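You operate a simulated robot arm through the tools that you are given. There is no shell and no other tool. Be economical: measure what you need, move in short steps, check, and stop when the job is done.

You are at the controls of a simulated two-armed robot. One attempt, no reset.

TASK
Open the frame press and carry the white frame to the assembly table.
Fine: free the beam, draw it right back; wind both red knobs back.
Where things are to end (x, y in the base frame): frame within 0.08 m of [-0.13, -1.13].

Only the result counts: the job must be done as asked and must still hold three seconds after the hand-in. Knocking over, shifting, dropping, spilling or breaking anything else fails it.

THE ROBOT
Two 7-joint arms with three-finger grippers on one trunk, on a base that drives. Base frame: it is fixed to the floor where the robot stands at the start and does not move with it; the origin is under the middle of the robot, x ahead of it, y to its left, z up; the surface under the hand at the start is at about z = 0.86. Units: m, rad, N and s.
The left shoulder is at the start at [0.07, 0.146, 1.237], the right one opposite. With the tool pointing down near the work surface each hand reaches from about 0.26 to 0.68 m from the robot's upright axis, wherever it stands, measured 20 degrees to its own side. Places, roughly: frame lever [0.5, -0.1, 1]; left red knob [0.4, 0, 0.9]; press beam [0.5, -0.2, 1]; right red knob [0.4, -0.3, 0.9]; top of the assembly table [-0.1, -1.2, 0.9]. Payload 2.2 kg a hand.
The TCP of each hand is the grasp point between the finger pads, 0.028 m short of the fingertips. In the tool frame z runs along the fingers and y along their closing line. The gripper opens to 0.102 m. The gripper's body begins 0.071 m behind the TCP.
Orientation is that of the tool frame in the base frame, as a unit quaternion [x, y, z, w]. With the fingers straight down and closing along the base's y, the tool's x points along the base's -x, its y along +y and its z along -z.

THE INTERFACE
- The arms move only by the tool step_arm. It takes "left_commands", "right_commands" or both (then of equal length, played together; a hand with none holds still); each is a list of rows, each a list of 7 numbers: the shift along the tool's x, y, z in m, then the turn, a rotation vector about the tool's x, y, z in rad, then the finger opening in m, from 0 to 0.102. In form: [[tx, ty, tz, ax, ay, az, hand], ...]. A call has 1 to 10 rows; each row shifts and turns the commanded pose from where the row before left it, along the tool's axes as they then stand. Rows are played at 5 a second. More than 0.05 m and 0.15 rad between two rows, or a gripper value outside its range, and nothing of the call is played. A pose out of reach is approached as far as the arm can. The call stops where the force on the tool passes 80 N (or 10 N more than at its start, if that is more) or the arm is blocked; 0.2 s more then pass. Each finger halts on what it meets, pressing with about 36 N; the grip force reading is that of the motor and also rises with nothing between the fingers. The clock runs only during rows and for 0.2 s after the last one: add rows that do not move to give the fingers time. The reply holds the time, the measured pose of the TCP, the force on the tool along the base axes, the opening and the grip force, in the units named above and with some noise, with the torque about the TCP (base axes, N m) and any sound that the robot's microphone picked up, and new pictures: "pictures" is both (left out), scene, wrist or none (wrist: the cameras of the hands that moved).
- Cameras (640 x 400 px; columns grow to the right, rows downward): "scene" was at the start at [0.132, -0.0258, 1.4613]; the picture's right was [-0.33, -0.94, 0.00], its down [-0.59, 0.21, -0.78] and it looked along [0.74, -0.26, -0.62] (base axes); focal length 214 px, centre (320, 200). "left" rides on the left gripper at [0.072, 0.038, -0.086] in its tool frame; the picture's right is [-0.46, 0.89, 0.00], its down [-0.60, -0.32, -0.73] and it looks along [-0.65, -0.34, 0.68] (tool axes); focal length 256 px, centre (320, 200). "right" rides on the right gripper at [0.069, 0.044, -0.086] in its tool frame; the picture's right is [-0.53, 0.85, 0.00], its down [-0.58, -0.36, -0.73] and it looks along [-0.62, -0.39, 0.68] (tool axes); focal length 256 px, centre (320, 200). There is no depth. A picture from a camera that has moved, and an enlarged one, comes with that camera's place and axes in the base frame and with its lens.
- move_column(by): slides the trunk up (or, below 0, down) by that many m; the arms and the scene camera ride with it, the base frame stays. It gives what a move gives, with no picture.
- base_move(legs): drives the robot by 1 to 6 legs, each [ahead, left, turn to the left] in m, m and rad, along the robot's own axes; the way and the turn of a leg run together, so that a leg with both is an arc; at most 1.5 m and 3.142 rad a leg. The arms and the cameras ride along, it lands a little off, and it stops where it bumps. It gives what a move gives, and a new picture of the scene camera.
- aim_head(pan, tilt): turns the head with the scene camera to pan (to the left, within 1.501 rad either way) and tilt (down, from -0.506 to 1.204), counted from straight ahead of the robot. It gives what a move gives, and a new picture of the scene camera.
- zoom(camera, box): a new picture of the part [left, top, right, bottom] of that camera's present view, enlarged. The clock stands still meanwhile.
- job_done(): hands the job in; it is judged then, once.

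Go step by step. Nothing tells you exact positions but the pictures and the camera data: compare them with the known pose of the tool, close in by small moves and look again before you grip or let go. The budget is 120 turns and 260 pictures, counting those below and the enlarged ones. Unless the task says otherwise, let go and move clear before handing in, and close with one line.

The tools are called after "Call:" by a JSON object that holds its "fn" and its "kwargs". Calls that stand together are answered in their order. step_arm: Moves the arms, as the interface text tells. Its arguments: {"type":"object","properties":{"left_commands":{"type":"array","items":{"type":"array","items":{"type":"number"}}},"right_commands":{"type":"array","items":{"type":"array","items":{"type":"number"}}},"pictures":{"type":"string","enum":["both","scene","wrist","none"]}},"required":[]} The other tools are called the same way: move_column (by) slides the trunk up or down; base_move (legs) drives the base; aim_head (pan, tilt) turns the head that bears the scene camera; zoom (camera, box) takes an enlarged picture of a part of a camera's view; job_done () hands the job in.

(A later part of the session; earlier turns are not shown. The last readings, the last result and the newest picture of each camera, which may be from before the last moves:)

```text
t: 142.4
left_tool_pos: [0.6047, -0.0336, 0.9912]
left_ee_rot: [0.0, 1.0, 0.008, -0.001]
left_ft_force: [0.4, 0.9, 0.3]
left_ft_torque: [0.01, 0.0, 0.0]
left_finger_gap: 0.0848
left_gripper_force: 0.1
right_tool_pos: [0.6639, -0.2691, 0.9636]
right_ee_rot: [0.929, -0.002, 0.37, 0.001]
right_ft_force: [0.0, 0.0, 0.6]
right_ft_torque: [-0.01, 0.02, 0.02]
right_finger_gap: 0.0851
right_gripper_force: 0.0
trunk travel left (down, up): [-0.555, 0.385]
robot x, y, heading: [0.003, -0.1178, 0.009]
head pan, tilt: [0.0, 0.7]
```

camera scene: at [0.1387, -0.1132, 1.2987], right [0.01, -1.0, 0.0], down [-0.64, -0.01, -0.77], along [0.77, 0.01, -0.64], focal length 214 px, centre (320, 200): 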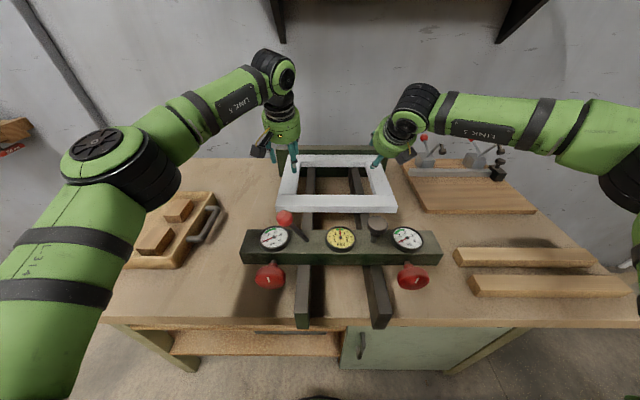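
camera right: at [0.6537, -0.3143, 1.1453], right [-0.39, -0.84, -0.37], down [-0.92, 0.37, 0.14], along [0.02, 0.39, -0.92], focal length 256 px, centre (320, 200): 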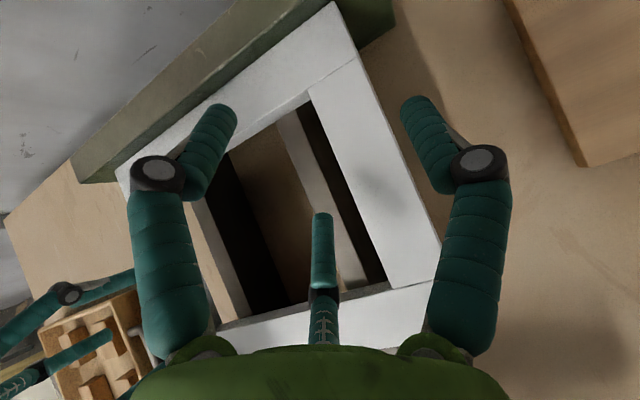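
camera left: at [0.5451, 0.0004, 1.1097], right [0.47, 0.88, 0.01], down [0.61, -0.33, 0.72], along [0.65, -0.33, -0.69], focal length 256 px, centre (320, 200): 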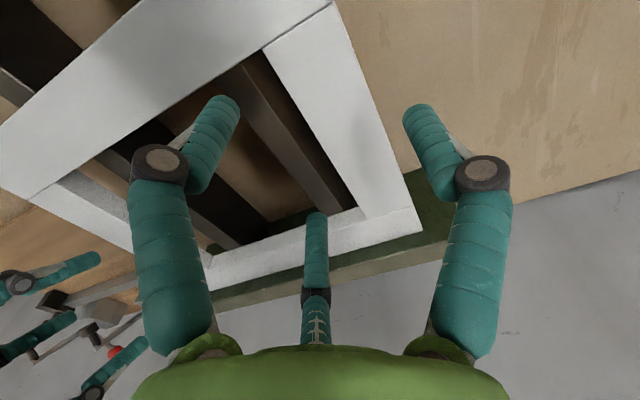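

No contact, but the left hand slid back so its rear finger would hit the near bar. I tilt the left slightly and move it forward.

Call:
{"fn": "step_arm", "kwargs": {"left_commands": [[0, 0, 0, 0, -0.1, 0, 0.085], [0, 0, 0, 0, -0.08, 0, 0.085], [-0.0125, -0.0015, 0.002, 0, 0, 0, 0.085], [-0.0125, -0.0015, 0.002, 0, 0, 0, 0.085], [0, 0, 0, 0, 0, 0, 0.085]], "pictures": "wrist"}}

Call:
{"fn": "zoom", "kwargs": {"camera": "right", "box": [140, 60, 480, 270]}}

```text
t: 143.7
left_tool_pos: [0.6414, -0.0411, 1.0006]
left_ee_rot: [0.001, 0.996, 0.007, 0.089]
left_ft_force: [0.0, 0.4, 0.4]
left_ft_torque: [0.03, 0.01, 0.0]
left_finger_gap: 0.0849
left_gripper_force: 0.1
left hand out of reach, approached as far as the arm can: row 1, 2, 3, 4
right_tool_pos: [0.6634, -0.2691, 0.965]
right_ee_rot: [0.929, -0.001, 0.37, 0.0]
right_ft_force: [0.8, 0.7, -0.5]
right_ft_torque: [0.01, 0.02, 0.0]
right_finger_gap: 0.0851
right_gripper_force: 0.0
trunk travel left (down, up): [-0.555, 0.385]
robot x, y, heading: [0.0051, -0.117, 0.003]
head pan, tilt: [0.0, 0.7]
camera left: at [0.5527, -0.0036, 1.0722], right [0.46, 0.88, 0.1], down [0.46, -0.33, 0.82], along [0.76, -0.33, -0.56], focal length 256 px, centre (320, 200)
```

left: 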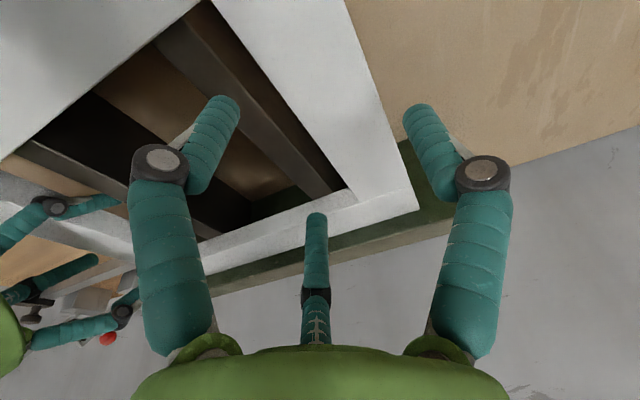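

```text
1.88 times, centred on (310, 165) of right
camera zoom: at [0.6539, -0.3141, 1.0753], right [-0.39, -0.84, -0.37], down [-0.92, 0.37, 0.14], along [0.02, 0.39, -0.92], focal length 482 px, centre (339, 266)
```

zoom: 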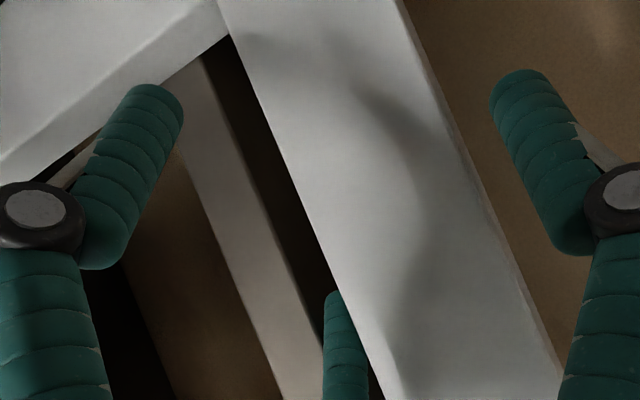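

Both hands are well set: right lower finger already beside the bar, left clear of the near bar. I lower the trunk the final 3.5 cm.

Call:
{"fn": "step_arm", "kwargs": {"left_commands": [[0, 0.003, 0, 0, 0, 0, 0.085], [0, 0, 0, 0, 0, 0, 0.085]], "pictures": "none"}}

Call:
{"fn": "move_column", "kwargs": {"by": -0.035}}

Call:
{"fn": "zoom", "kwargs": {"camera": "left", "box": [140, 40, 480, 250]}}

Call:
{"fn": "zoom", "kwargs": {"camera": "right", "box": [140, 60, 480, 270]}}

```text
t: 144.2
left_tool_pos: [0.6403, -0.0372, 0.9998]
left_ee_rot: [0.001, 0.996, 0.007, 0.088]
left_ft_force: [0.5, 0.1, -0.1]
left_ft_torque: [-0.02, 0.03, 0.02]
left_finger_gap: 0.085
left_gripper_force: 0.0
right_tool_pos: [0.6628, -0.2704, 0.9639]
right_ee_rot: [0.93, -0.002, 0.368, 0.001]
right_ft_force: [-0.6, 0.7, -0.5]
right_ft_torque: [-0.01, 0.02, 0.03]
right_finger_gap: 0.0848
right_gripper_force: 0.0
trunk travel left (down, up): [-0.555, 0.385]
robot x, y, heading: [-0.0001, -0.1164, 0.009]
head pan, tilt: [0.0, 0.7]
```

```text
t: 145.0
left_tool_pos: [0.6391, -0.0371, 0.9655]
left_ee_rot: [0.001, 0.996, 0.008, 0.089]
left_ft_force: [0.5, 1.6, 1.4]
left_ft_torque: [-0.01, 0.04, 0.0]
left_finger_gap: 0.0851
left_gripper_force: 0.0
right_tool_pos: [0.6633, -0.2707, 0.9306]
right_ee_rot: [0.929, -0.002, 0.371, 0.001]
right_ft_force: [4.0, -4.5, 10.6]
right_ft_torque: [-0.1, 1.19, 0.42]
right_finger_gap: 0.0851
right_gripper_force: 0.0
trunk travel left (down, up): [-0.52, 0.42]
robot x, y, heading: [0.0038, -0.1155, 0.009]
head pan, tilt: [0.0, 0.7]
```

```text
1.88 times, centred on (310, 145) of left
camera zoom: at [0.5519, -0.0008, 1.0379], right [0.46, 0.88, 0.1], down [0.46, -0.33, 0.82], along [0.76, -0.33, -0.56], focal length 482 px, centre (339, 304)
```

zoom: 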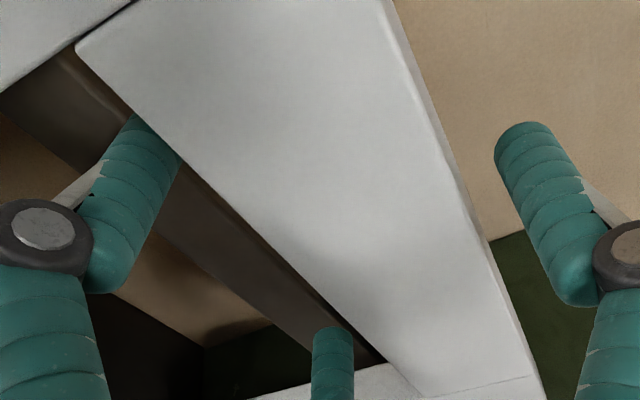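

```text
1.88 times, centred on (310, 165) of right
camera zoom: at [0.6535, -0.3151, 1.0426], right [-0.39, -0.84, -0.37], down [-0.92, 0.37, 0.13], along [0.03, 0.39, -0.92], focal length 482 px, centre (339, 266)
```

zoom: 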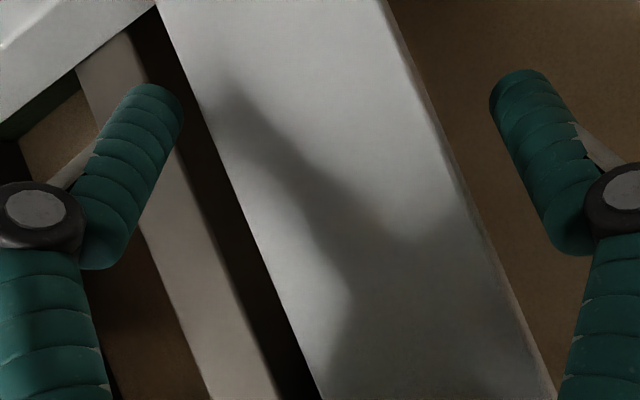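

The right hand's housing is touching the near bar lightly (10 N). I raise the right hand about 1 cm, then close both hands.

Call:
{"fn": "step_arm", "kwargs": {"right_commands": [[0.004, 0, -0.004, 0, 0, 0, 0.085], [0.004, 0, -0.004, 0, 0, 0, 0.085], [0, 0, 0, 0, 0, 0, 0.085]], "pictures": "none"}}

```text
t: 145.8
left_tool_pos: [0.6394, -0.0371, 0.9641]
left_ee_rot: [0.001, 0.996, 0.008, 0.089]
left_ft_force: [0.9, -0.4, -1.1]
left_ft_torque: [0.02, 0.03, -0.01]
left_finger_gap: 0.0848
left_gripper_force: 0.1
right_tool_pos: [0.6643, -0.2697, 0.9403]
right_ee_rot: [0.929, -0.002, 0.37, 0.0]
right_ft_force: [-0.3, 0.0, 0.2]
right_ft_torque: [0.03, 0.0, 0.01]
right_finger_gap: 0.085
right_gripper_force: 0.1
trunk travel left (down, up): [-0.52, 0.42]
robot x, y, heading: [0.0063, -0.1152, 0.01]
head pan, tilt: [0.0, 0.7]
```

Contact is gone. Closing both hands together on the bars.

Call:
{"fn": "step_arm", "kwargs": {"left_commands": [[0, 0, 0, 0, 0, 0, 0.07], [0, 0, 0, 0, 0, 0, 0.055], [0, 0, 0, 0, 0, 0, 0.035], [0, 0, 0, 0, 0, 0, 0.035]], "right_commands": [[0, 0, 0, 0, 0, 0, 0.07], [0, 0, 0, 0, 0, 0, 0.055], [0, 0, 0, 0, 0, 0, 0.035], [0, 0, 0, 0, 0, 0, 0.035]], "pictures": "both"}}

```text
t: 146.8
left_tool_pos: [0.6398, -0.0361, 0.9655]
left_ee_rot: [-0.001, 0.996, 0.008, 0.089]
left_ft_force: [1.9, 8.3, 2.1]
left_ft_torque: [0.1, 0.2, -0.16]
left_finger_gap: 0.0638
left_gripper_force: 36.2
right_tool_pos: [0.6632, -0.2702, 0.9407]
right_ee_rot: [0.929, -0.003, 0.37, 0.003]
right_ft_force: [-1.1, -9.3, 1.0]
right_ft_torque: [-0.57, 0.04, 0.79]
right_finger_gap: 0.0636
right_gripper_force: 36.0
trunk travel left (down, up): [-0.52, 0.42]
robot x, y, heading: [0.002, -0.1133, 0.005]
head pan, tilt: [0.0, 0.7]
camera scene: at [0.1385, -0.113, 1.2037], right [0.01, -1.0, 0.0], down [-0.64, -0.01, -0.77], along [0.77, 0.01, -0.64], focal length 214 px, centre (320, 200)
camera right: at [0.6542, -0.3148, 1.0518], right [-0.39, -0.84, -0.36], down [-0.92, 0.37, 0.13], along [0.02, 0.39, -0.92], focal length 256 px, centre (320, 200)
camera left: at [0.5523, 0.0008, 1.0377], right [0.46, 0.89, 0.1], down [0.47, -0.33, 0.82], along [0.76, -0.33, -0.56], focal length 256 px, centre (320, 200)
```

scene: 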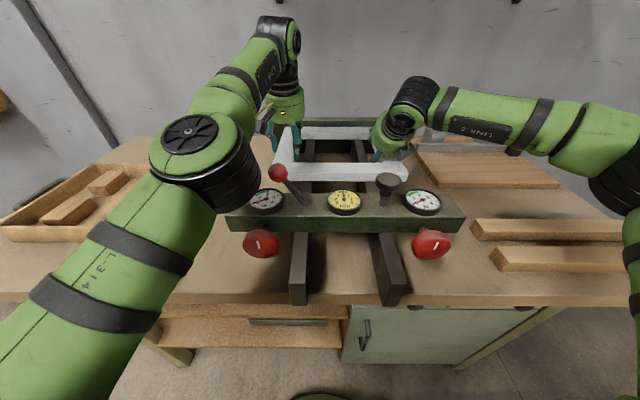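
right: 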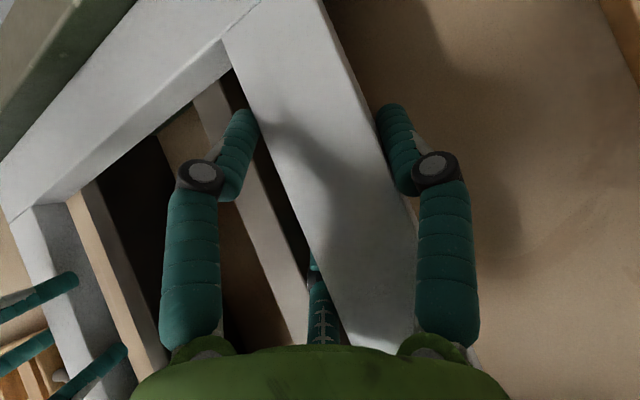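
left: 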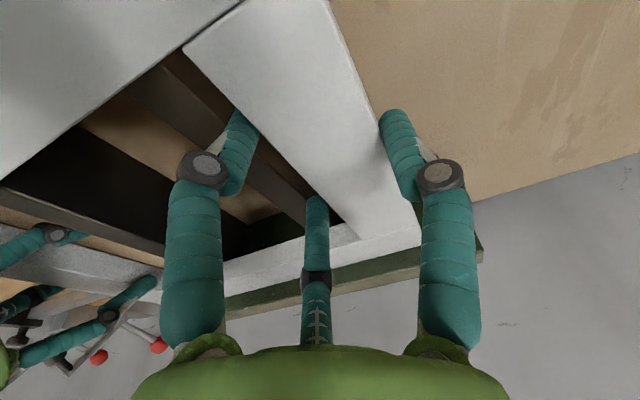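

Both bars are gripped at the predicted opening. I lift with the trunk by 3 cm to test.

Call:
{"fn": "move_column", "kwargs": {"by": 0.03}}

Call:
{"fn": "zoom", "kwargs": {"camera": "scene", "box": [220, 90, 460, 240]}}

```text
t: 147.6
left_tool_pos: [0.6401, -0.0357, 0.995]
left_ee_rot: [0.0, 0.996, 0.008, 0.089]
left_ft_force: [-1.0, 14.4, -0.3]
left_ft_torque: [0.52, 0.28, -0.09]
left_finger_gap: 0.0638
left_gripper_force: 35.6
right_tool_pos: [0.6633, -0.2705, 0.9707]
right_ee_rot: [0.929, -0.002, 0.37, 0.003]
right_ft_force: [-1.3, -13.6, -4.4]
right_ft_torque: [-0.53, -0.39, 1.01]
right_finger_gap: 0.0637
right_gripper_force: 35.7
trunk travel left (down, up): [-0.55, 0.39]
robot x, y, heading: [0.0017, -0.117, 0.007]
head pan, tilt: [0.0, 0.7]
```

```text
2.67 times, centred on (340, 165) of scene
camera zoom: at [0.1388, -0.1133, 1.2337], right [0.01, -1.0, 0.0], down [-0.64, -0.01, -0.76], along [0.76, 0.01, -0.64], focal length 572 px, centre (267, 293)
```

zoom: 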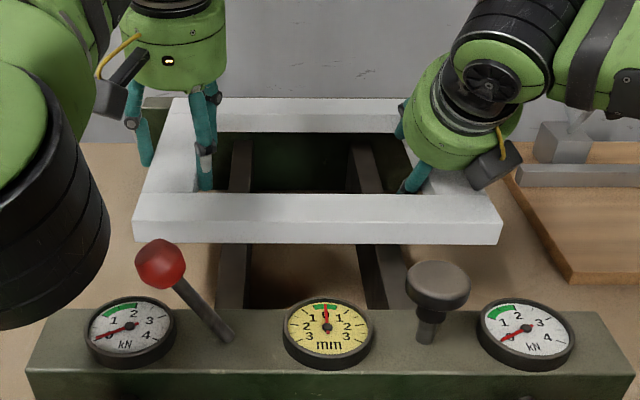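

The frame is lifted, level, and weighs about 0.5 kg. I raise it well clear, back away and turn right towards the assembly table.

Call:
{"fn": "move_column", "kwargs": {"by": 0.2}}

Call:
{"fn": "base_move", "kwargs": {"legs": [[-0.4, 0, 0]]}}

Call:
{"fn": "base_move", "kwargs": {"legs": [[0, 0, -0.8]]}}

```text
t: 149.8
left_tool_pos: [0.641, -0.0362, 1.1945]
left_ee_rot: [0.0, 0.996, 0.01, 0.089]
left_ft_force: [-0.9, 17.9, 0.0]
left_ft_torque: [0.24, 0.0, -0.47]
left_finger_gap: 0.0638
left_gripper_force: 36.4
right_tool_pos: [0.6649, -0.2719, 1.1696]
right_ee_rot: [0.93, -0.003, 0.367, 0.004]
right_ft_force: [1.2, -19.2, -6.4]
right_ft_torque: [-0.57, 0.02, 0.74]
right_finger_gap: 0.0633
right_gripper_force: 36.3
trunk travel left (down, up): [-0.75, 0.19]
robot x, y, heading: [0.0051, -0.121, 0.007]
head pan, tilt: [0.0, 0.7]
```

```text
t: 152.3
left_tool_pos: [0.242, -0.0398, 1.1929]
left_ee_rot: [-0.001, 0.996, 0.009, 0.088]
left_ft_force: [-0.2, 18.4, 1.1]
left_ft_torque: [0.37, -0.02, -0.45]
left_finger_gap: 0.0637
left_gripper_force: 36.1
right_tool_pos: [0.2645, -0.2732, 1.1674]
right_ee_rot: [0.93, -0.002, 0.368, 0.003]
right_ft_force: [0.9, -18.5, -6.0]
right_ft_torque: [-0.72, -0.02, 0.9]
right_finger_gap: 0.0631
right_gripper_force: 36.1
trunk travel left (down, up): [-0.75, 0.19]
robot x, y, heading: [-0.3952, -0.1182, 0.01]
head pan, tilt: [0.0, 0.7]
camera scene: at [-0.2593, -0.1166, 1.4333], right [0.01, -1.0, 0.0], down [-0.65, -0.01, -0.76], along [0.76, 0.01, -0.65], focal length 214 px, centre (320, 200)
```

scene: 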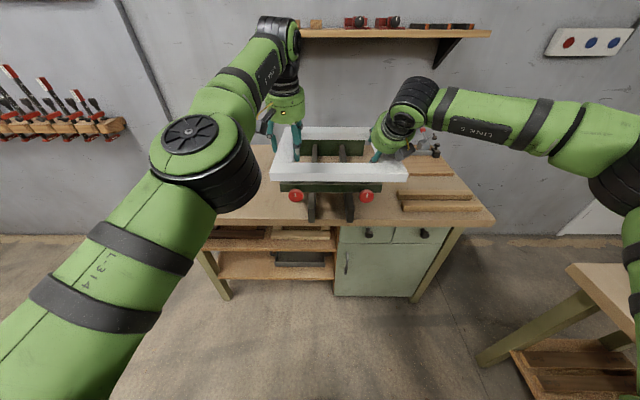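

```text
t: 154.8
left_tool_pos: [0.106, -0.5195, 1.1944]
left_ee_rot: [0.387, 0.918, -0.026, 0.086]
left_ft_force: [4.2, 0.3, 0.6]
left_ft_torque: [-0.05, -0.05, -1.0]
left_finger_gap: 0.0638
left_gripper_force: 36.1
right_tool_pos: [-0.0464, -0.7013, 1.1699]
right_ee_rot: [0.856, -0.363, 0.337, 0.146]
right_ft_force: [-2.7, -1.3, -6.6]
right_ft_torque: [-0.45, 0.51, 1.35]
right_finger_gap: 0.0631
right_gripper_force: 36.0
trunk travel left (down, up): [-0.75, 0.19]
robot x, y, heading: [-0.397, -0.12, -0.788]
head pan, tilt: [0.0, 0.7]
camera scene: at [-0.3009, -0.2142, 1.4335], right [-0.71, -0.7, 0.0], down [-0.45, 0.46, -0.76], along [0.54, -0.54, -0.64], focal length 214 px, centre (320, 200)
```

scene: 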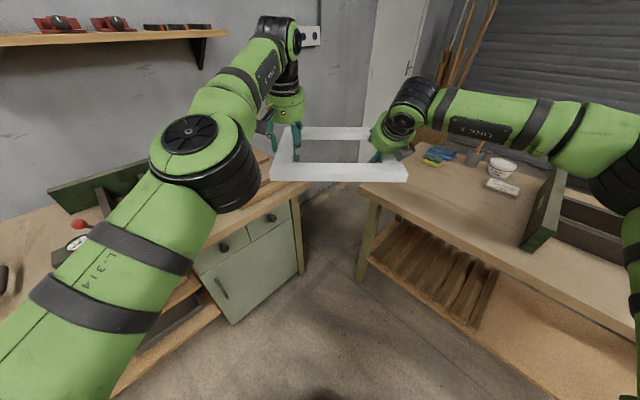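

The assembly table is clear around (-0.11, -1.09); a card starts near (-0.29, -1.22) and the green jig beyond x = -0.45. I finish the turn and look again.

Call:
{"fn": "base_move", "kwargs": {"legs": [[0, 0, -0.783]]}}

```text
t: 157.2
left_tool_pos: [-0.3232, -0.7596, 1.1955]
left_ee_rot: [0.709, 0.7, -0.058, 0.07]
left_ft_force: [1.9, -1.3, -0.9]
left_ft_torque: [0.01, -0.08, -1.25]
left_finger_gap: 0.0638
left_gripper_force: 36.2
right_tool_pos: [-0.56, -0.7785, 1.168]
right_ee_rot: [-0.652, 0.663, -0.256, -0.264]
right_ft_force: [-2.6, -0.3, -5.7]
right_ft_torque: [0.0, 0.68, 1.48]
right_finger_gap: 0.0631
right_gripper_force: 36.2
trunk travel left (down, up): [-0.75, 0.19]
robot x, y, heading: [-0.4004, -0.1216, -1.57]
head pan, tilt: [0.0, 0.7]
camera scene: at [-0.3972, -0.2541, 1.4335], right [-1.0, 0.0, 0.0], down [0.0, 0.64, -0.76], along [0.0, -0.76, -0.64], focal length 214 px, centre (320, 200)
```

scene: 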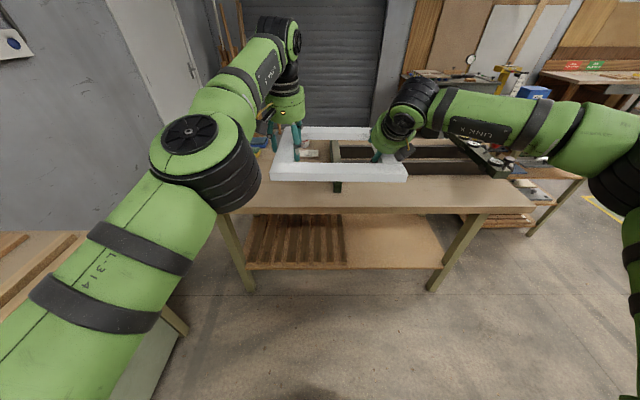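

Squared up to the table; the frame centre is at about (-0.442, -0.778). I move left 0.33 m and then forward 0.31 m to bring it over the spot.

Call:
{"fn": "base_move", "kwargs": {"legs": [[0, 0.332, 0]]}}

Call:
{"fn": "base_move", "kwargs": {"legs": [[0.31, 0, 0]]}}

```text
t: 159.4
left_tool_pos: [0.004, -0.7613, 1.1945]
left_ee_rot: [0.709, 0.699, -0.055, 0.069]
left_ft_force: [1.3, -0.4, -0.7]
left_ft_torque: [0.34, -0.19, -1.14]
left_finger_gap: 0.0639
left_gripper_force: 36.0
right_tool_pos: [-0.2297, -0.7805, 1.168]
right_ee_rot: [-0.652, 0.664, -0.255, -0.263]
right_ft_force: [-2.1, 1.0, -5.9]
right_ft_torque: [-0.35, 0.59, 1.43]
right_finger_gap: 0.063
right_gripper_force: 36.2
trunk travel left (down, up): [-0.75, 0.19]
robot x, y, heading: [-0.0667, -0.1222, -1.574]
head pan, tilt: [0.0, 0.7]
camera scene: at [-0.068, -0.2556, 1.4335], right [-1.0, 0.01, 0.0], down [0.01, 0.64, -0.76], along [0.0, -0.76, -0.64], focal length 214 px, centre (320, 200)
```

scene: 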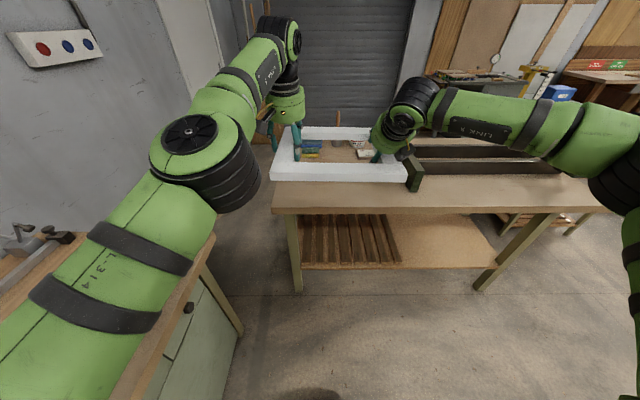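

```text
t: 161.5
left_tool_pos: [0.0049, -1.0679, 1.1965]
left_ee_rot: [0.709, 0.699, -0.058, 0.07]
left_ft_force: [1.9, 0.4, -1.1]
left_ft_torque: [0.1, -0.21, -1.23]
left_finger_gap: 0.0635
left_gripper_force: 36.4
right_tool_pos: [-0.2309, -1.0872, 1.1697]
right_ee_rot: [-0.652, 0.663, -0.255, -0.265]
right_ft_force: [-2.0, -0.4, -4.1]
right_ft_torque: [-0.14, 0.53, 1.08]
right_finger_gap: 0.0629
right_gripper_force: 36.2
trunk travel left (down, up): [-0.75, 0.19]
robot x, y, heading: [-0.066, -0.428, -1.581]
head pan, tilt: [0.0, 0.7]
camera scene: at [-0.0676, -0.5618, 1.4338], right [-1.0, 0.01, 0.0], down [0.0, 0.64, -0.77], along [0.0, -0.77, -0.64], focal length 214 px, centre (320, 200)
```

scene: 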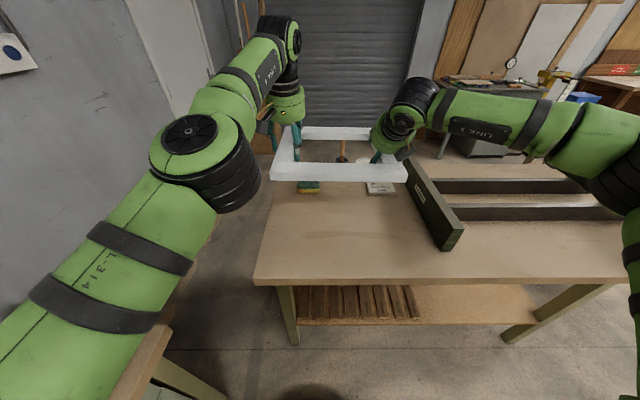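

The frame is over the spot, centred near (-0.113, -1.086). Since the right hand's tilted finger sticks about 3.5 cm below the frame, I'll lower partway first and look.

Call:
{"fn": "move_column", "kwargs": {"by": -0.15}}

Call:
{"fn": "aim_head", "kwargs": {"pan": 0.0, "tilt": 0.75}}

Call:
{"fn": "zoom", "kwargs": {"camera": "scene", "box": [220, 60, 480, 240]}}

```text
t: 163.2
left_tool_pos: [0.0044, -1.0687, 1.0452]
left_ee_rot: [0.71, 0.699, -0.058, 0.07]
left_ft_force: [1.3, 0.2, -2.0]
left_ft_torque: [0.21, -0.23, -1.05]
left_finger_gap: 0.0635
left_gripper_force: 35.8
right_tool_pos: [-0.2303, -1.0877, 1.0176]
right_ee_rot: [-0.652, 0.664, -0.254, -0.264]
right_ft_force: [-1.6, -0.1, -4.5]
right_ft_torque: [-0.19, 0.43, 0.98]
right_finger_gap: 0.063
right_gripper_force: 35.7
trunk travel left (down, up): [-0.6, 0.34]
robot x, y, heading: [-0.067, -0.4297, -1.581]
head pan, tilt: [0.0, 0.7]
```

```text
t: 163.9
left_tool_pos: [0.0049, -1.0707, 1.0453]
left_ee_rot: [0.71, 0.699, -0.056, 0.069]
left_ft_force: [0.7, 0.3, -1.2]
left_ft_torque: [0.21, -0.15, -1.14]
left_finger_gap: 0.0636
left_gripper_force: 36.5
right_tool_pos: [-0.2311, -1.0884, 1.0179]
right_ee_rot: [-0.652, 0.664, -0.254, -0.264]
right_ft_force: [-1.4, -0.6, -4.2]
right_ft_torque: [-0.19, 0.5, 0.94]
right_finger_gap: 0.0632
right_gripper_force: 36.5
trunk travel left (down, up): [-0.6, 0.34]
robot x, y, heading: [-0.0652, -0.4316, -1.575]
head pan, tilt: [0.0, 0.75]
camera scene: at [-0.0677, -0.5619, 1.2793], right [-1.0, 0.01, 0.0], down [0.0, 0.68, -0.73], along [0.0, -0.73, -0.68], focal length 214 px, centre (320, 200)
```

scene: 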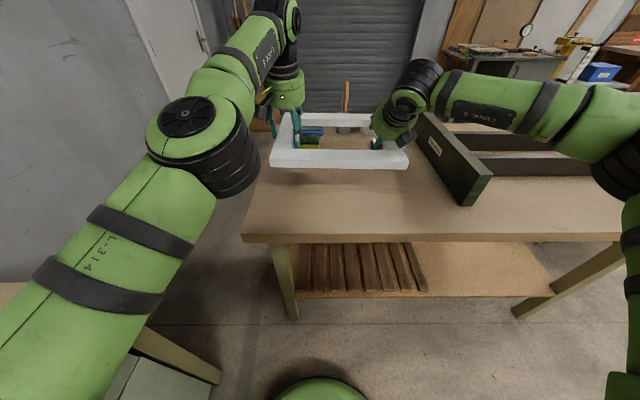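

```text
2.22 times, centred on (350, 150) of scene
camera zoom: at [-0.0677, -0.5619, 1.2793], right [-1.0, 0.01, 0.0], down [0.0, 0.68, -0.73], along [0.0, -0.73, -0.68], focal length 477 px, centre (253, 311)
```

zoom: 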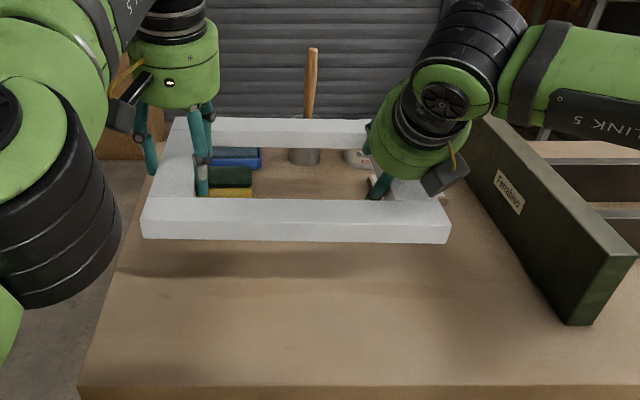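

The table top works out at about z ≈ 0.855 and the jig top at about 0.965. I lower 9 cm and check.

Call:
{"fn": "move_column", "kwargs": {"by": -0.09}}

Call:
{"fn": "zoom", "kwargs": {"camera": "scene", "box": [220, 60, 480, 240]}}

Call:
{"fn": "zoom", "kwargs": {"camera": "right", "box": [100, 0, 640, 340]}}

```text
t: 165.1
left_tool_pos: [0.005, -1.0687, 0.9558]
left_ee_rot: [0.71, 0.698, -0.057, 0.07]
left_ft_force: [1.2, 1.4, -1.0]
left_ft_torque: [-0.09, -0.03, -1.11]
left_finger_gap: 0.0637
left_gripper_force: 35.9
right_tool_pos: [-0.2312, -1.0883, 0.9285]
right_ee_rot: [-0.652, 0.664, -0.254, -0.264]
right_ft_force: [-1.5, -1.0, -4.5]
right_ft_torque: [0.08, 0.47, 0.82]
right_finger_gap: 0.0629
right_gripper_force: 36.2
trunk travel left (down, up): [-0.51, 0.43]
robot x, y, heading: [-0.0669, -0.4266, -1.575]
head pan, tilt: [0.0, 0.75]
```

```text
2.22 times, centred on (350, 150) of scene
camera zoom: at [-0.0676, -0.5615, 1.1893], right [-1.0, 0.01, 0.0], down [0.0, 0.68, -0.73], along [0.0, -0.73, -0.68], focal length 477 px, centre (253, 311)
```

zoom: 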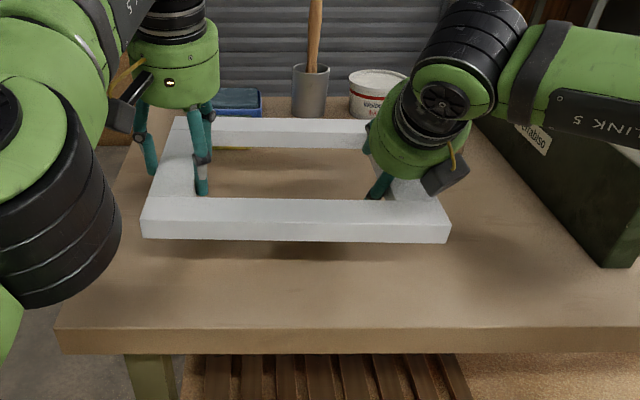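

```text
1.18 times, centred on (370, 170) of right
camera zoom: at [-0.2735, -1.0802, 1.0391], right [-0.84, 0.41, -0.36], down [0.38, 0.91, 0.14], along [0.38, -0.02, -0.92], focal length 301 px, centre (261, 235)
```

zoom: 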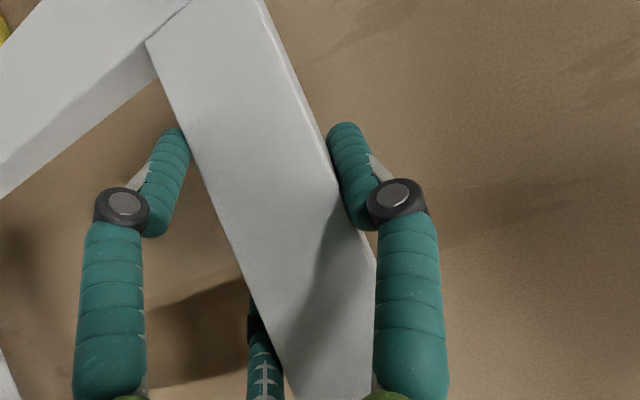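

Still clear of everything with the weight steady. I go down in small steps, watching for the finger's first contact.

Call:
{"fn": "move_column", "kwargs": {"by": -0.015}}

Call:
{"fn": "move_column", "kwargs": {"by": -0.006}}

```text
t: 165.8
left_tool_pos: [0.0039, -1.0688, 0.9396]
left_ee_rot: [0.71, 0.698, -0.057, 0.071]
left_ft_force: [0.7, 1.4, -1.0]
left_ft_torque: [-0.07, -0.01, -1.06]
left_finger_gap: 0.064
left_gripper_force: 35.7
right_tool_pos: [-0.2319, -1.0885, 0.9125]
right_ee_rot: [-0.652, 0.663, -0.254, -0.264]
right_ft_force: [-1.6, -1.3, -6.1]
right_ft_torque: [0.16, 0.5, 0.86]
right_finger_gap: 0.0629
right_gripper_force: 36.3
trunk travel left (down, up): [-0.495, 0.445]
robot x, y, heading: [-0.0664, -0.4319, -1.576]
head pan, tilt: [0.0, 0.75]
```

```text
t: 166.3
left_tool_pos: [0.004, -1.0692, 0.934]
left_ee_rot: [0.71, 0.699, -0.057, 0.07]
left_ft_force: [1.6, 1.2, -0.6]
left_ft_torque: [-0.09, -0.03, -1.02]
left_finger_gap: 0.0638
left_gripper_force: 35.7
right_tool_pos: [-0.2324, -1.0885, 0.9079]
right_ee_rot: [-0.651, 0.664, -0.253, -0.265]
right_ft_force: [-0.9, -0.4, -4.8]
right_ft_torque: [0.16, 0.44, 0.88]
right_finger_gap: 0.063
right_gripper_force: 35.7
trunk travel left (down, up): [-0.489, 0.451]
robot x, y, heading: [-0.069, -0.4309, -1.57]
head pan, tilt: [0.0, 0.75]
```

Call:
{"fn": "move_column", "kwargs": {"by": -0.006}}

Call:
{"fn": "move_column", "kwargs": {"by": -0.005}}

```text
t: 166.8
left_tool_pos: [0.0046, -1.0675, 0.929]
left_ee_rot: [0.71, 0.699, -0.057, 0.069]
left_ft_force: [2.8, 1.1, 0.6]
left_ft_torque: [-0.52, 0.19, -1.12]
left_finger_gap: 0.0638
left_gripper_force: 35.8
right_tool_pos: [-0.232, -1.0877, 0.9023]
right_ee_rot: [-0.652, 0.664, -0.255, -0.264]
right_ft_force: [-0.9, 0.9, 2.0]
right_ft_torque: [0.76, 0.43, 0.84]
right_finger_gap: 0.0642
right_gripper_force: 36.4
trunk travel left (down, up): [-0.483, 0.457]
robot x, y, heading: [-0.0683, -0.4314, -1.574]
head pan, tilt: [0.0, 0.75]
```

```text
t: 167.4
left_tool_pos: [0.0062, -1.0663, 0.9248]
left_ee_rot: [0.709, 0.699, -0.058, 0.069]
left_ft_force: [3.1, 1.2, 0.6]
left_ft_torque: [-0.46, 0.17, -0.78]
left_finger_gap: 0.064
left_gripper_force: 35.6
right_tool_pos: [-0.2298, -1.0866, 0.8983]
right_ee_rot: [-0.652, 0.663, -0.256, -0.264]
right_ft_force: [-0.3, 2.3, 4.7]
right_ft_torque: [0.64, 0.39, 0.72]
right_finger_gap: 0.0655
right_gripper_force: 36.3
trunk travel left (down, up): [-0.478, 0.462]
robot x, y, heading: [-0.0676, -0.4322, -1.577]
head pan, tilt: [0.0, 0.75]
```

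The right finger is touching the table; the frame bottom is about 3 cm above it. I open the right hand gradually while the left keeps hold.

Call:
{"fn": "step_arm", "kwargs": {"right_commands": [[0, 0, 0, 0, 0, 0, 0.066], [0, 0, 0, 0, 0, 0, 0.068], [0, 0, 0, 0, 0, 0, 0.07], [0, 0, 0, 0, 0, 0, 0.073], [0, 0, 0, 0, 0, 0, 0.077], [0, 0, 0, 0, 0, 0, 0.082], [0, 0, 0, 0, 0, 0, 0.082]], "pictures": "both"}}

Call:
{"fn": "zoom", "kwargs": {"camera": "scene", "box": [220, 60, 480, 240]}}

```text
t: 169.0
left_tool_pos: [0.0055, -1.0687, 0.9237]
left_ee_rot: [0.709, 0.699, -0.056, 0.07]
left_ft_force: [0.7, -0.4, -6.6]
left_ft_torque: [0.1, -0.68, 0.0]
left_finger_gap: 0.0636
left_gripper_force: 35.7
right_tool_pos: [-0.2324, -1.0892, 0.896]
right_ee_rot: [-0.652, 0.664, -0.254, -0.264]
right_ft_force: [-0.1, -1.0, 1.1]
right_ft_torque: [-0.01, -0.04, 0.0]
right_finger_gap: 0.085
right_gripper_force: 0.1
trunk travel left (down, up): [-0.478, 0.462]
robot x, y, heading: [-0.0672, -0.4273, -1.576]
head pan, tilt: [0.0, 0.75]
camera scene: at [-0.0678, -0.5617, 1.1573], right [-1.0, 0.01, 0.0], down [0.0, 0.68, -0.73], along [0.0, -0.73, -0.68], focal length 214 px, centre (320, 200)
camera right: at [-0.2739, -1.0804, 1.0069], right [-0.84, 0.41, -0.36], down [0.38, 0.91, 0.14], along [0.38, -0.02, -0.92], focal length 256 px, centre (320, 200)
```

scene: 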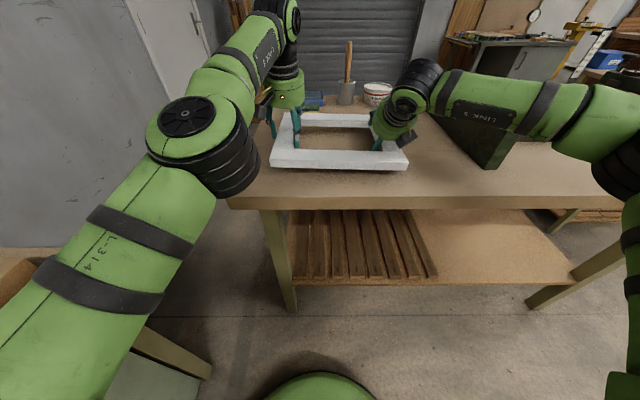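
right: 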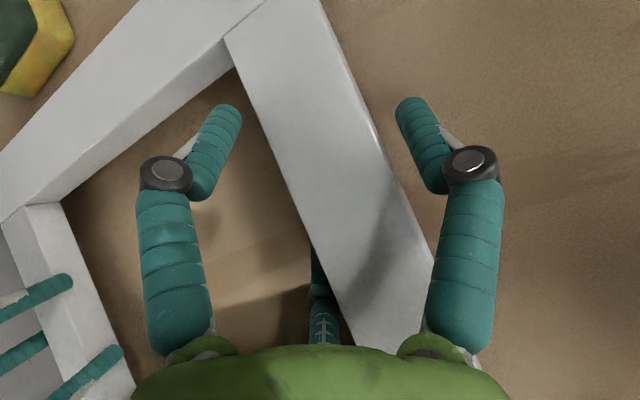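

```text
2.22 times, centred on (350, 150) of scene
camera zoom: at [-0.0678, -0.5617, 1.1573], right [-1.0, 0.01, 0.0], down [0.0, 0.68, -0.73], along [0.0, -0.73, -0.68], focal length 477 px, centre (253, 311)
```

zoom: 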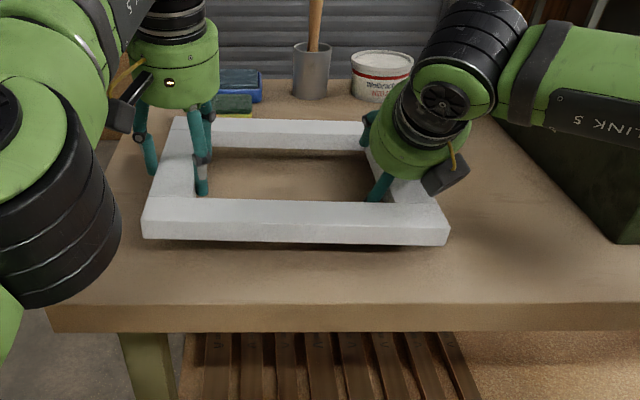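

The left hand holds the frame alone, level. I lift the right hand straight up out of the frame.

Call:
{"fn": "step_arm", "kwargs": {"right_commands": [[0.0137, 0, -0.0145, 0, 0, 0, 0.085], [0.0137, 0, -0.0145, 0, 0, 0, 0.085], [0.0206, 0, -0.0218, 0, 0, 0, 0.085], [0.0206, 0, -0.0218, 0, 0, 0, 0.085], [0.0206, 0, -0.0218, 0, 0, 0, 0.085], [0.0206, 0, -0.0218, 0, 0, 0, 0.085], [0.0206, 0, -0.0218, 0, 0, 0, 0.085]], "pictures": "scene"}}

```text
t: 170.6
left_tool_pos: [0.004, -1.0687, 0.9234]
left_ee_rot: [0.71, 0.698, -0.057, 0.069]
left_ft_force: [-0.3, 0.4, -5.9]
left_ft_torque: [0.12, -0.68, -0.01]
left_finger_gap: 0.0639
left_gripper_force: 36.3
right_tool_pos: [-0.2621, -1.0657, 1.0339]
right_ee_rot: [-0.652, 0.663, -0.255, -0.263]
right_ft_force: [-0.1, 0.5, 0.2]
right_ft_torque: [0.0, 0.01, 0.0]
right_finger_gap: 0.0853
right_gripper_force: 0.0
right hand out of reach, approached as far as the arm can: row 2, 3, 4, 5, 6, 7
trunk travel left (down, up): [-0.478, 0.462]
robot x, y, heading: [-0.0669, -0.4293, -1.577]
head pan, tilt: [0.0, 0.75]
camera scene: at [-0.0679, -0.5608, 1.1574], right [-1.0, 0.01, 0.0], down [0.0, 0.68, -0.73], along [0.0, -0.73, -0.68], focal length 214 px, centre (320, 200)
```

scene: 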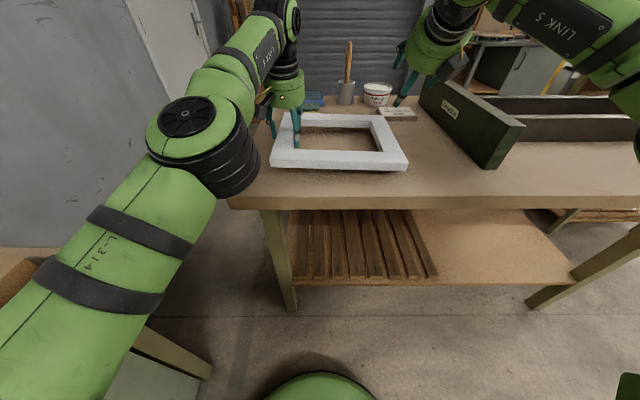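

Right hand is clear. I lower the left and the frame the last 3 cm.

Call:
{"fn": "move_column", "kwargs": {"by": -0.025}}

Call:
{"fn": "move_column", "kwargs": {"by": -0.005}}

Call:
{"fn": "zoom", "kwargs": {"camera": "scene", "box": [220, 60, 480, 240]}}

```text
t: 171.3
left_tool_pos: [0.0045, -1.0695, 0.8986]
left_ee_rot: [0.709, 0.699, -0.058, 0.071]
left_ft_force: [-0.8, -1.7, -1.4]
left_ft_torque: [-0.11, 0.5, 0.4]
left_finger_gap: 0.064
left_gripper_force: 35.9
right_tool_pos: [-0.2626, -1.0655, 1.0079]
right_ee_rot: [-0.652, 0.664, -0.254, -0.264]
right_ft_force: [-0.2, -0.6, -0.1]
right_ft_torque: [-0.01, 0.01, 0.03]
right_finger_gap: 0.0849
right_gripper_force: 0.0
trunk travel left (down, up): [-0.453, 0.487]
robot x, y, heading: [-0.0688, -0.4304, -1.578]
head pan, tilt: [0.0, 0.75]
```

```text
t: 171.8
left_tool_pos: [0.0052, -1.0686, 0.8948]
left_ee_rot: [0.709, 0.699, -0.059, 0.071]
left_ft_force: [-0.4, -6.1, 11.1]
left_ft_torque: [0.83, 0.58, 0.81]
left_finger_gap: 0.0637
left_gripper_force: 35.7
right_tool_pos: [-0.2615, -1.0655, 1.0043]
right_ee_rot: [-0.652, 0.663, -0.255, -0.264]
right_ft_force: [0.5, -0.2, -0.2]
right_ft_torque: [0.01, 0.0, -0.02]
right_finger_gap: 0.0847
right_gripper_force: 0.0
trunk travel left (down, up): [-0.448, 0.492]
robot x, y, heading: [-0.066, -0.4278, -1.571]
head pan, tilt: [0.0, 0.75]
```

```text
2.22 times, centred on (350, 150) of scene
camera zoom: at [-0.0678, -0.5607, 1.1276], right [-1.0, 0.01, 0.0], down [0.0, 0.68, -0.73], along [0.0, -0.73, -0.68], focal length 477 px, centre (253, 311)
```

zoom: 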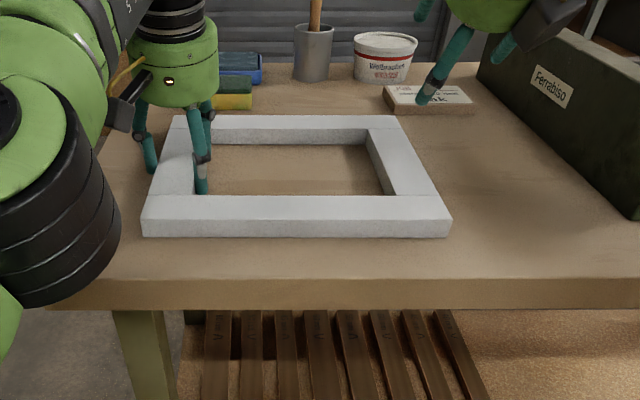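

The frame rests on the table, clear of everything. I open the left hand and raise both hands straight up with the trunk.

Call:
{"fn": "step_arm", "kwargs": {"left_commands": [[0, 0, 0, 0, 0, 0, 0.068], [0, 0, 0, 0, 0, 0, 0.075], [0, 0, 0, 0, 0, 0, 0.084], [0, 0, 0, 0, 0, 0, 0.084]], "pictures": "wrist"}}

Call:
{"fn": "move_column", "kwargs": {"by": 0.2}}

Call:
{"fn": "zoom", "kwargs": {"camera": "scene", "box": [200, 80, 480, 270]}}

```text
t: 172.8
left_tool_pos: [0.0044, -1.0687, 0.8927]
left_ee_rot: [0.709, 0.699, -0.057, 0.07]
left_ft_force: [-0.6, 0.0, 1.0]
left_ft_torque: [-0.01, 0.0, 0.02]
left_finger_gap: 0.084
left_gripper_force: 0.0
right_tool_pos: [-0.2609, -1.0651, 1.0033]
right_ee_rot: [-0.653, 0.664, -0.254, -0.263]
right_ft_force: [0.0, -0.9, -0.1]
right_ft_torque: [-0.01, 0.03, 0.01]
right_finger_gap: 0.0849
right_gripper_force: 0.0
trunk travel left (down, up): [-0.448, 0.492]
robot x, y, heading: [-0.068, -0.4284, -1.579]
head pan, tilt: [0.0, 0.75]
camera left: at [0.0409, -0.9825, 0.9658], right [0.88, -0.47, 0.1], down [-0.34, -0.46, 0.82], along [-0.34, -0.75, -0.56], focal length 256 px, centre (320, 200)
```

left: 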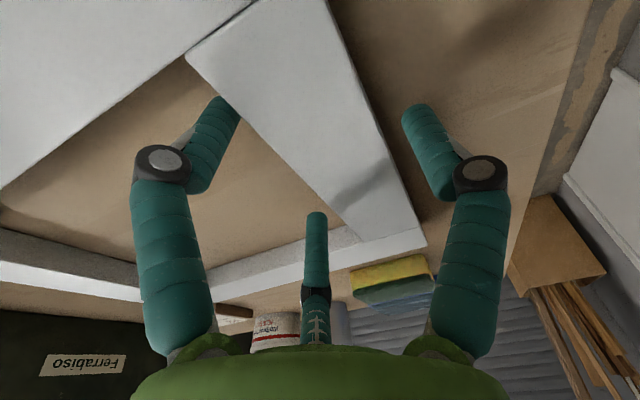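

```text
t: 175.0
left_tool_pos: [0.0033, -1.0682, 1.0945]
left_ee_rot: [0.709, 0.7, -0.058, 0.07]
left_ft_force: [-1.0, 0.3, -0.3]
left_ft_torque: [0.02, 0.0, 0.01]
left_finger_gap: 0.084
left_gripper_force: 0.1
right_tool_pos: [-0.2619, -1.065, 1.2027]
right_ee_rot: [-0.652, 0.664, -0.253, -0.264]
right_ft_force: [0.2, 0.2, 0.6]
right_ft_torque: [-0.01, -0.01, 0.02]
right_finger_gap: 0.0849
right_gripper_force: 0.1
trunk travel left (down, up): [-0.648, 0.292]
robot x, y, heading: [-0.0675, -0.4296, -1.579]
head pan, tilt: [0.0, 0.75]
```

```text
2.11 times, centred on (340, 175) of scene
camera zoom: at [-0.0676, -0.561, 1.3273], right [-1.0, 0.01, 0.0], down [0.0, 0.68, -0.73], along [0.0, -0.73, -0.68], focal length 452 px, centre (278, 253)
```

zoom: 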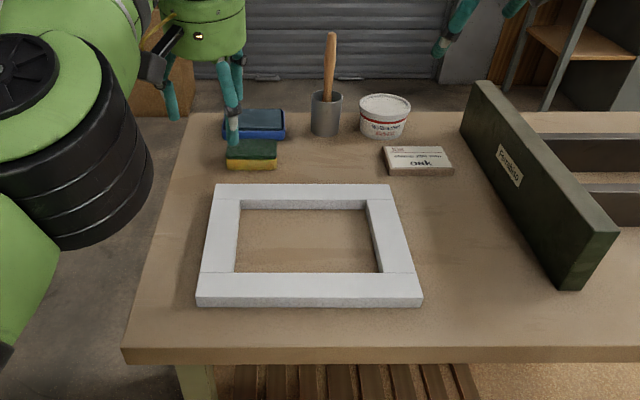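

The frame sits at about (-0.11, -1.09), within tolerance and clear of its neighbours. I back away and check the press one last time.

Call:
{"fn": "base_move", "kwargs": {"legs": [[-0.3, 0, 0]]}}

Call:
{"fn": "aim_head", "kwargs": {"pan": 1.4, "tilt": 0.75}}

```text
t: 177.0
left_tool_pos: [0.0069, -0.7732, 1.0935]
left_ee_rot: [0.708, 0.7, -0.056, 0.069]
left_ft_force: [0.4, 0.5, 0.4]
left_ft_torque: [-0.02, 0.02, -0.06]
left_finger_gap: 0.0844
left_gripper_force: 0.0
right_tool_pos: [-0.2573, -0.771, 1.2025]
right_ee_rot: [-0.653, 0.663, -0.254, -0.263]
right_ft_force: [-1.1, -1.0, -1.1]
right_ft_torque: [-0.03, 0.02, 0.02]
right_finger_gap: 0.0847
right_gripper_force: 0.3
trunk travel left (down, up): [-0.648, 0.292]
robot x, y, heading: [-0.0653, -0.1357, -1.575]
head pan, tilt: [0.0, 0.75]
camera scene: at [-0.066, -0.266, 1.3272], right [-1.0, 0.0, 0.0], down [0.0, 0.68, -0.73], along [0.0, -0.73, -0.68], focal length 214 px, centre (320, 200)
```

scene: 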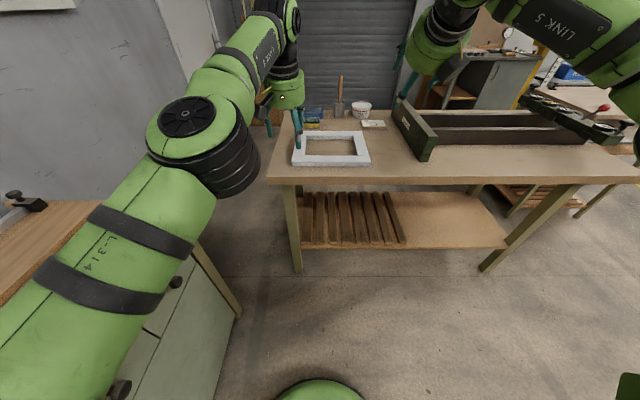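

```text
t: 178.6
left_tool_pos: [0.0067, -0.7716, 1.0937]
left_ee_rot: [0.709, 0.7, -0.057, 0.07]
left_ft_force: [0.1, 0.0, -0.4]
left_ft_torque: [-0.02, 0.0, 0.0]
left_finger_gap: 0.0838
left_gripper_force: 0.2
right_tool_pos: [-0.2594, -0.7693, 1.2016]
right_ee_rot: [-0.653, 0.663, -0.255, -0.264]
right_ft_force: [-0.4, 0.9, 0.2]
right_ft_torque: [-0.01, -0.02, 0.02]
right_finger_gap: 0.0849
right_gripper_force: 0.1
trunk travel left (down, up): [-0.648, 0.292]
robot x, y, heading: [-0.0653, -0.1364, -1.576]
head pan, tilt: [1.4, 0.75]
camera scene: at [0.0159, -0.1966, 1.3274], right [-0.17, -0.98, 0.0], down [-0.67, 0.12, -0.73], along [0.72, -0.13, -0.68], focal length 214 px, centre (320, 200)
```

scene: 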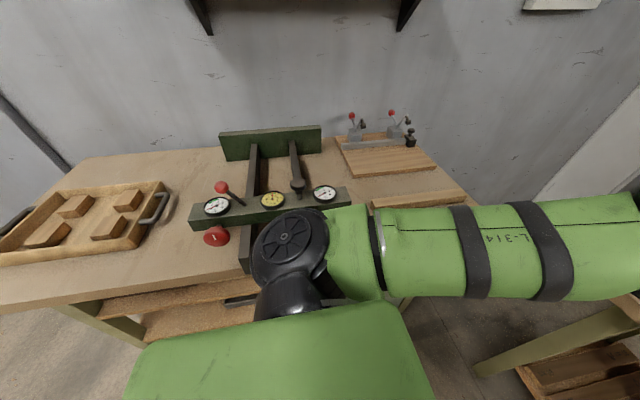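

Comparing measurements, the beam's handle now reads x ≈ 0.405 rather than 0.382: gripping the knobs nudged the beam forward. I'll turn back and draw it right back again.

Call:
{"fn": "move_column", "kwargs": {"by": 0.08}}

Call:
{"fn": "base_move", "kwargs": {"legs": [[-0.05, -0.1, 0], [0, 0, 1.576]]}}

Call:
{"fn": "aim_head", "kwargs": {"pan": 0.0, "tilt": 0.85}}

Call:
{"fn": "zoom", "kwargs": {"camera": "scene", "box": [200, 120, 440, 290]}}

```text
t: 179.7
left_tool_pos: [0.0081, -0.773, 1.173]
left_ee_rot: [0.709, 0.7, -0.056, 0.07]
left_ft_force: [-0.2, -0.5, 1.0]
left_ft_torque: [0.0, 0.03, 0.01]
left_finger_gap: 0.0839
left_gripper_force: 0.1
right_tool_pos: [-0.2589, -0.7709, 1.2842]
right_ee_rot: [-0.652, 0.663, -0.255, -0.263]
right_ft_force: [0.0, -0.6, -0.3]
right_ft_torque: [0.0, -0.02, -0.04]
right_finger_gap: 0.0853
right_gripper_force: 0.0
trunk travel left (down, up): [-0.728, 0.212]
robot x, y, heading: [-0.068, -0.1365, -1.574]
head pan, tilt: [1.4, 0.75]
```

```text
t: 184.8
left_tool_pos: [0.4719, -0.0075, 1.174]
left_ee_rot: [0.003, 0.996, 0.009, 0.091]
left_ft_force: [0.4, 0.8, -0.1]
left_ft_torque: [0.04, -0.03, -0.02]
left_finger_gap: 0.0837
left_gripper_force: 0.0
right_tool_pos: [0.4705, -0.2721, 1.2844]
right_ee_rot: [0.93, -0.004, 0.367, 0.005]
right_ft_force: [-0.6, -0.8, -0.2]
right_ft_torque: [0.02, 0.01, -0.01]
right_finger_gap: 0.085
right_gripper_force: 0.1
trunk travel left (down, up): [-0.728, 0.212]
robot x, y, heading: [-0.1665, -0.0832, 0.003]
head pan, tilt: [1.4, 0.75]
camera scene: at [-0.1013, -0.0003, 1.4074], right [0.99, -0.17, 0.0], down [-0.11, -0.67, -0.73], along [0.12, 0.72, -0.68], focal length 214 px, centre (320, 200)
```

scene: 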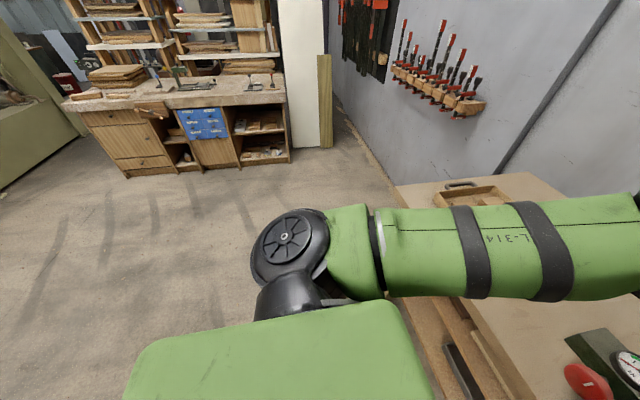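

```text
t: 186.3
left_tool_pos: [0.4714, -0.007, 1.1729]
left_ee_rot: [0.002, 0.996, 0.01, 0.089]
left_ft_force: [0.4, -0.3, -0.8]
left_ft_torque: [0.03, -0.01, 0.03]
left_finger_gap: 0.084
left_gripper_force: 0.0
right_tool_pos: [0.4703, -0.2724, 1.2837]
right_ee_rot: [0.93, -0.004, 0.367, 0.005]
right_ft_force: [-0.2, -0.7, -0.2]
right_ft_torque: [0.02, -0.01, 0.02]
right_finger_gap: 0.085
right_gripper_force: 0.1
trunk travel left (down, up): [-0.728, 0.212]
robot x, y, heading: [-0.1671, -0.085, -0.001]
head pan, tilt: [0.0, 0.85]
camera scene: at [-0.0369, -0.0814, 1.3994], right [0.0, -1.0, 0.0], down [-0.75, 0.0, -0.66], along [0.66, 0.0, -0.75], focal length 214 px, centre (320, 200)
```

scene: 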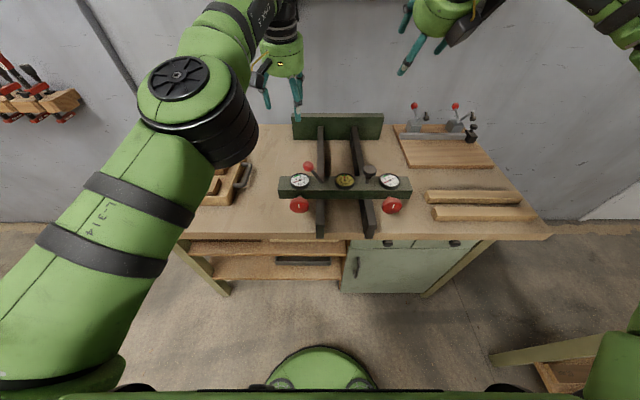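

```text
2.35 times, centred on (320, 205) of scene
camera zoom: at [-0.0369, -0.0814, 1.3994], right [0.0, -1.0, 0.0], down [-0.75, 0.0, -0.66], along [0.66, 0.0, -0.75], focal length 505 px, centre (320, 188)
```

zoom: 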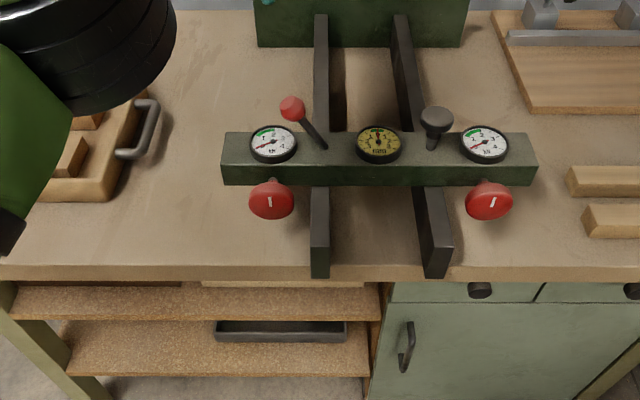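

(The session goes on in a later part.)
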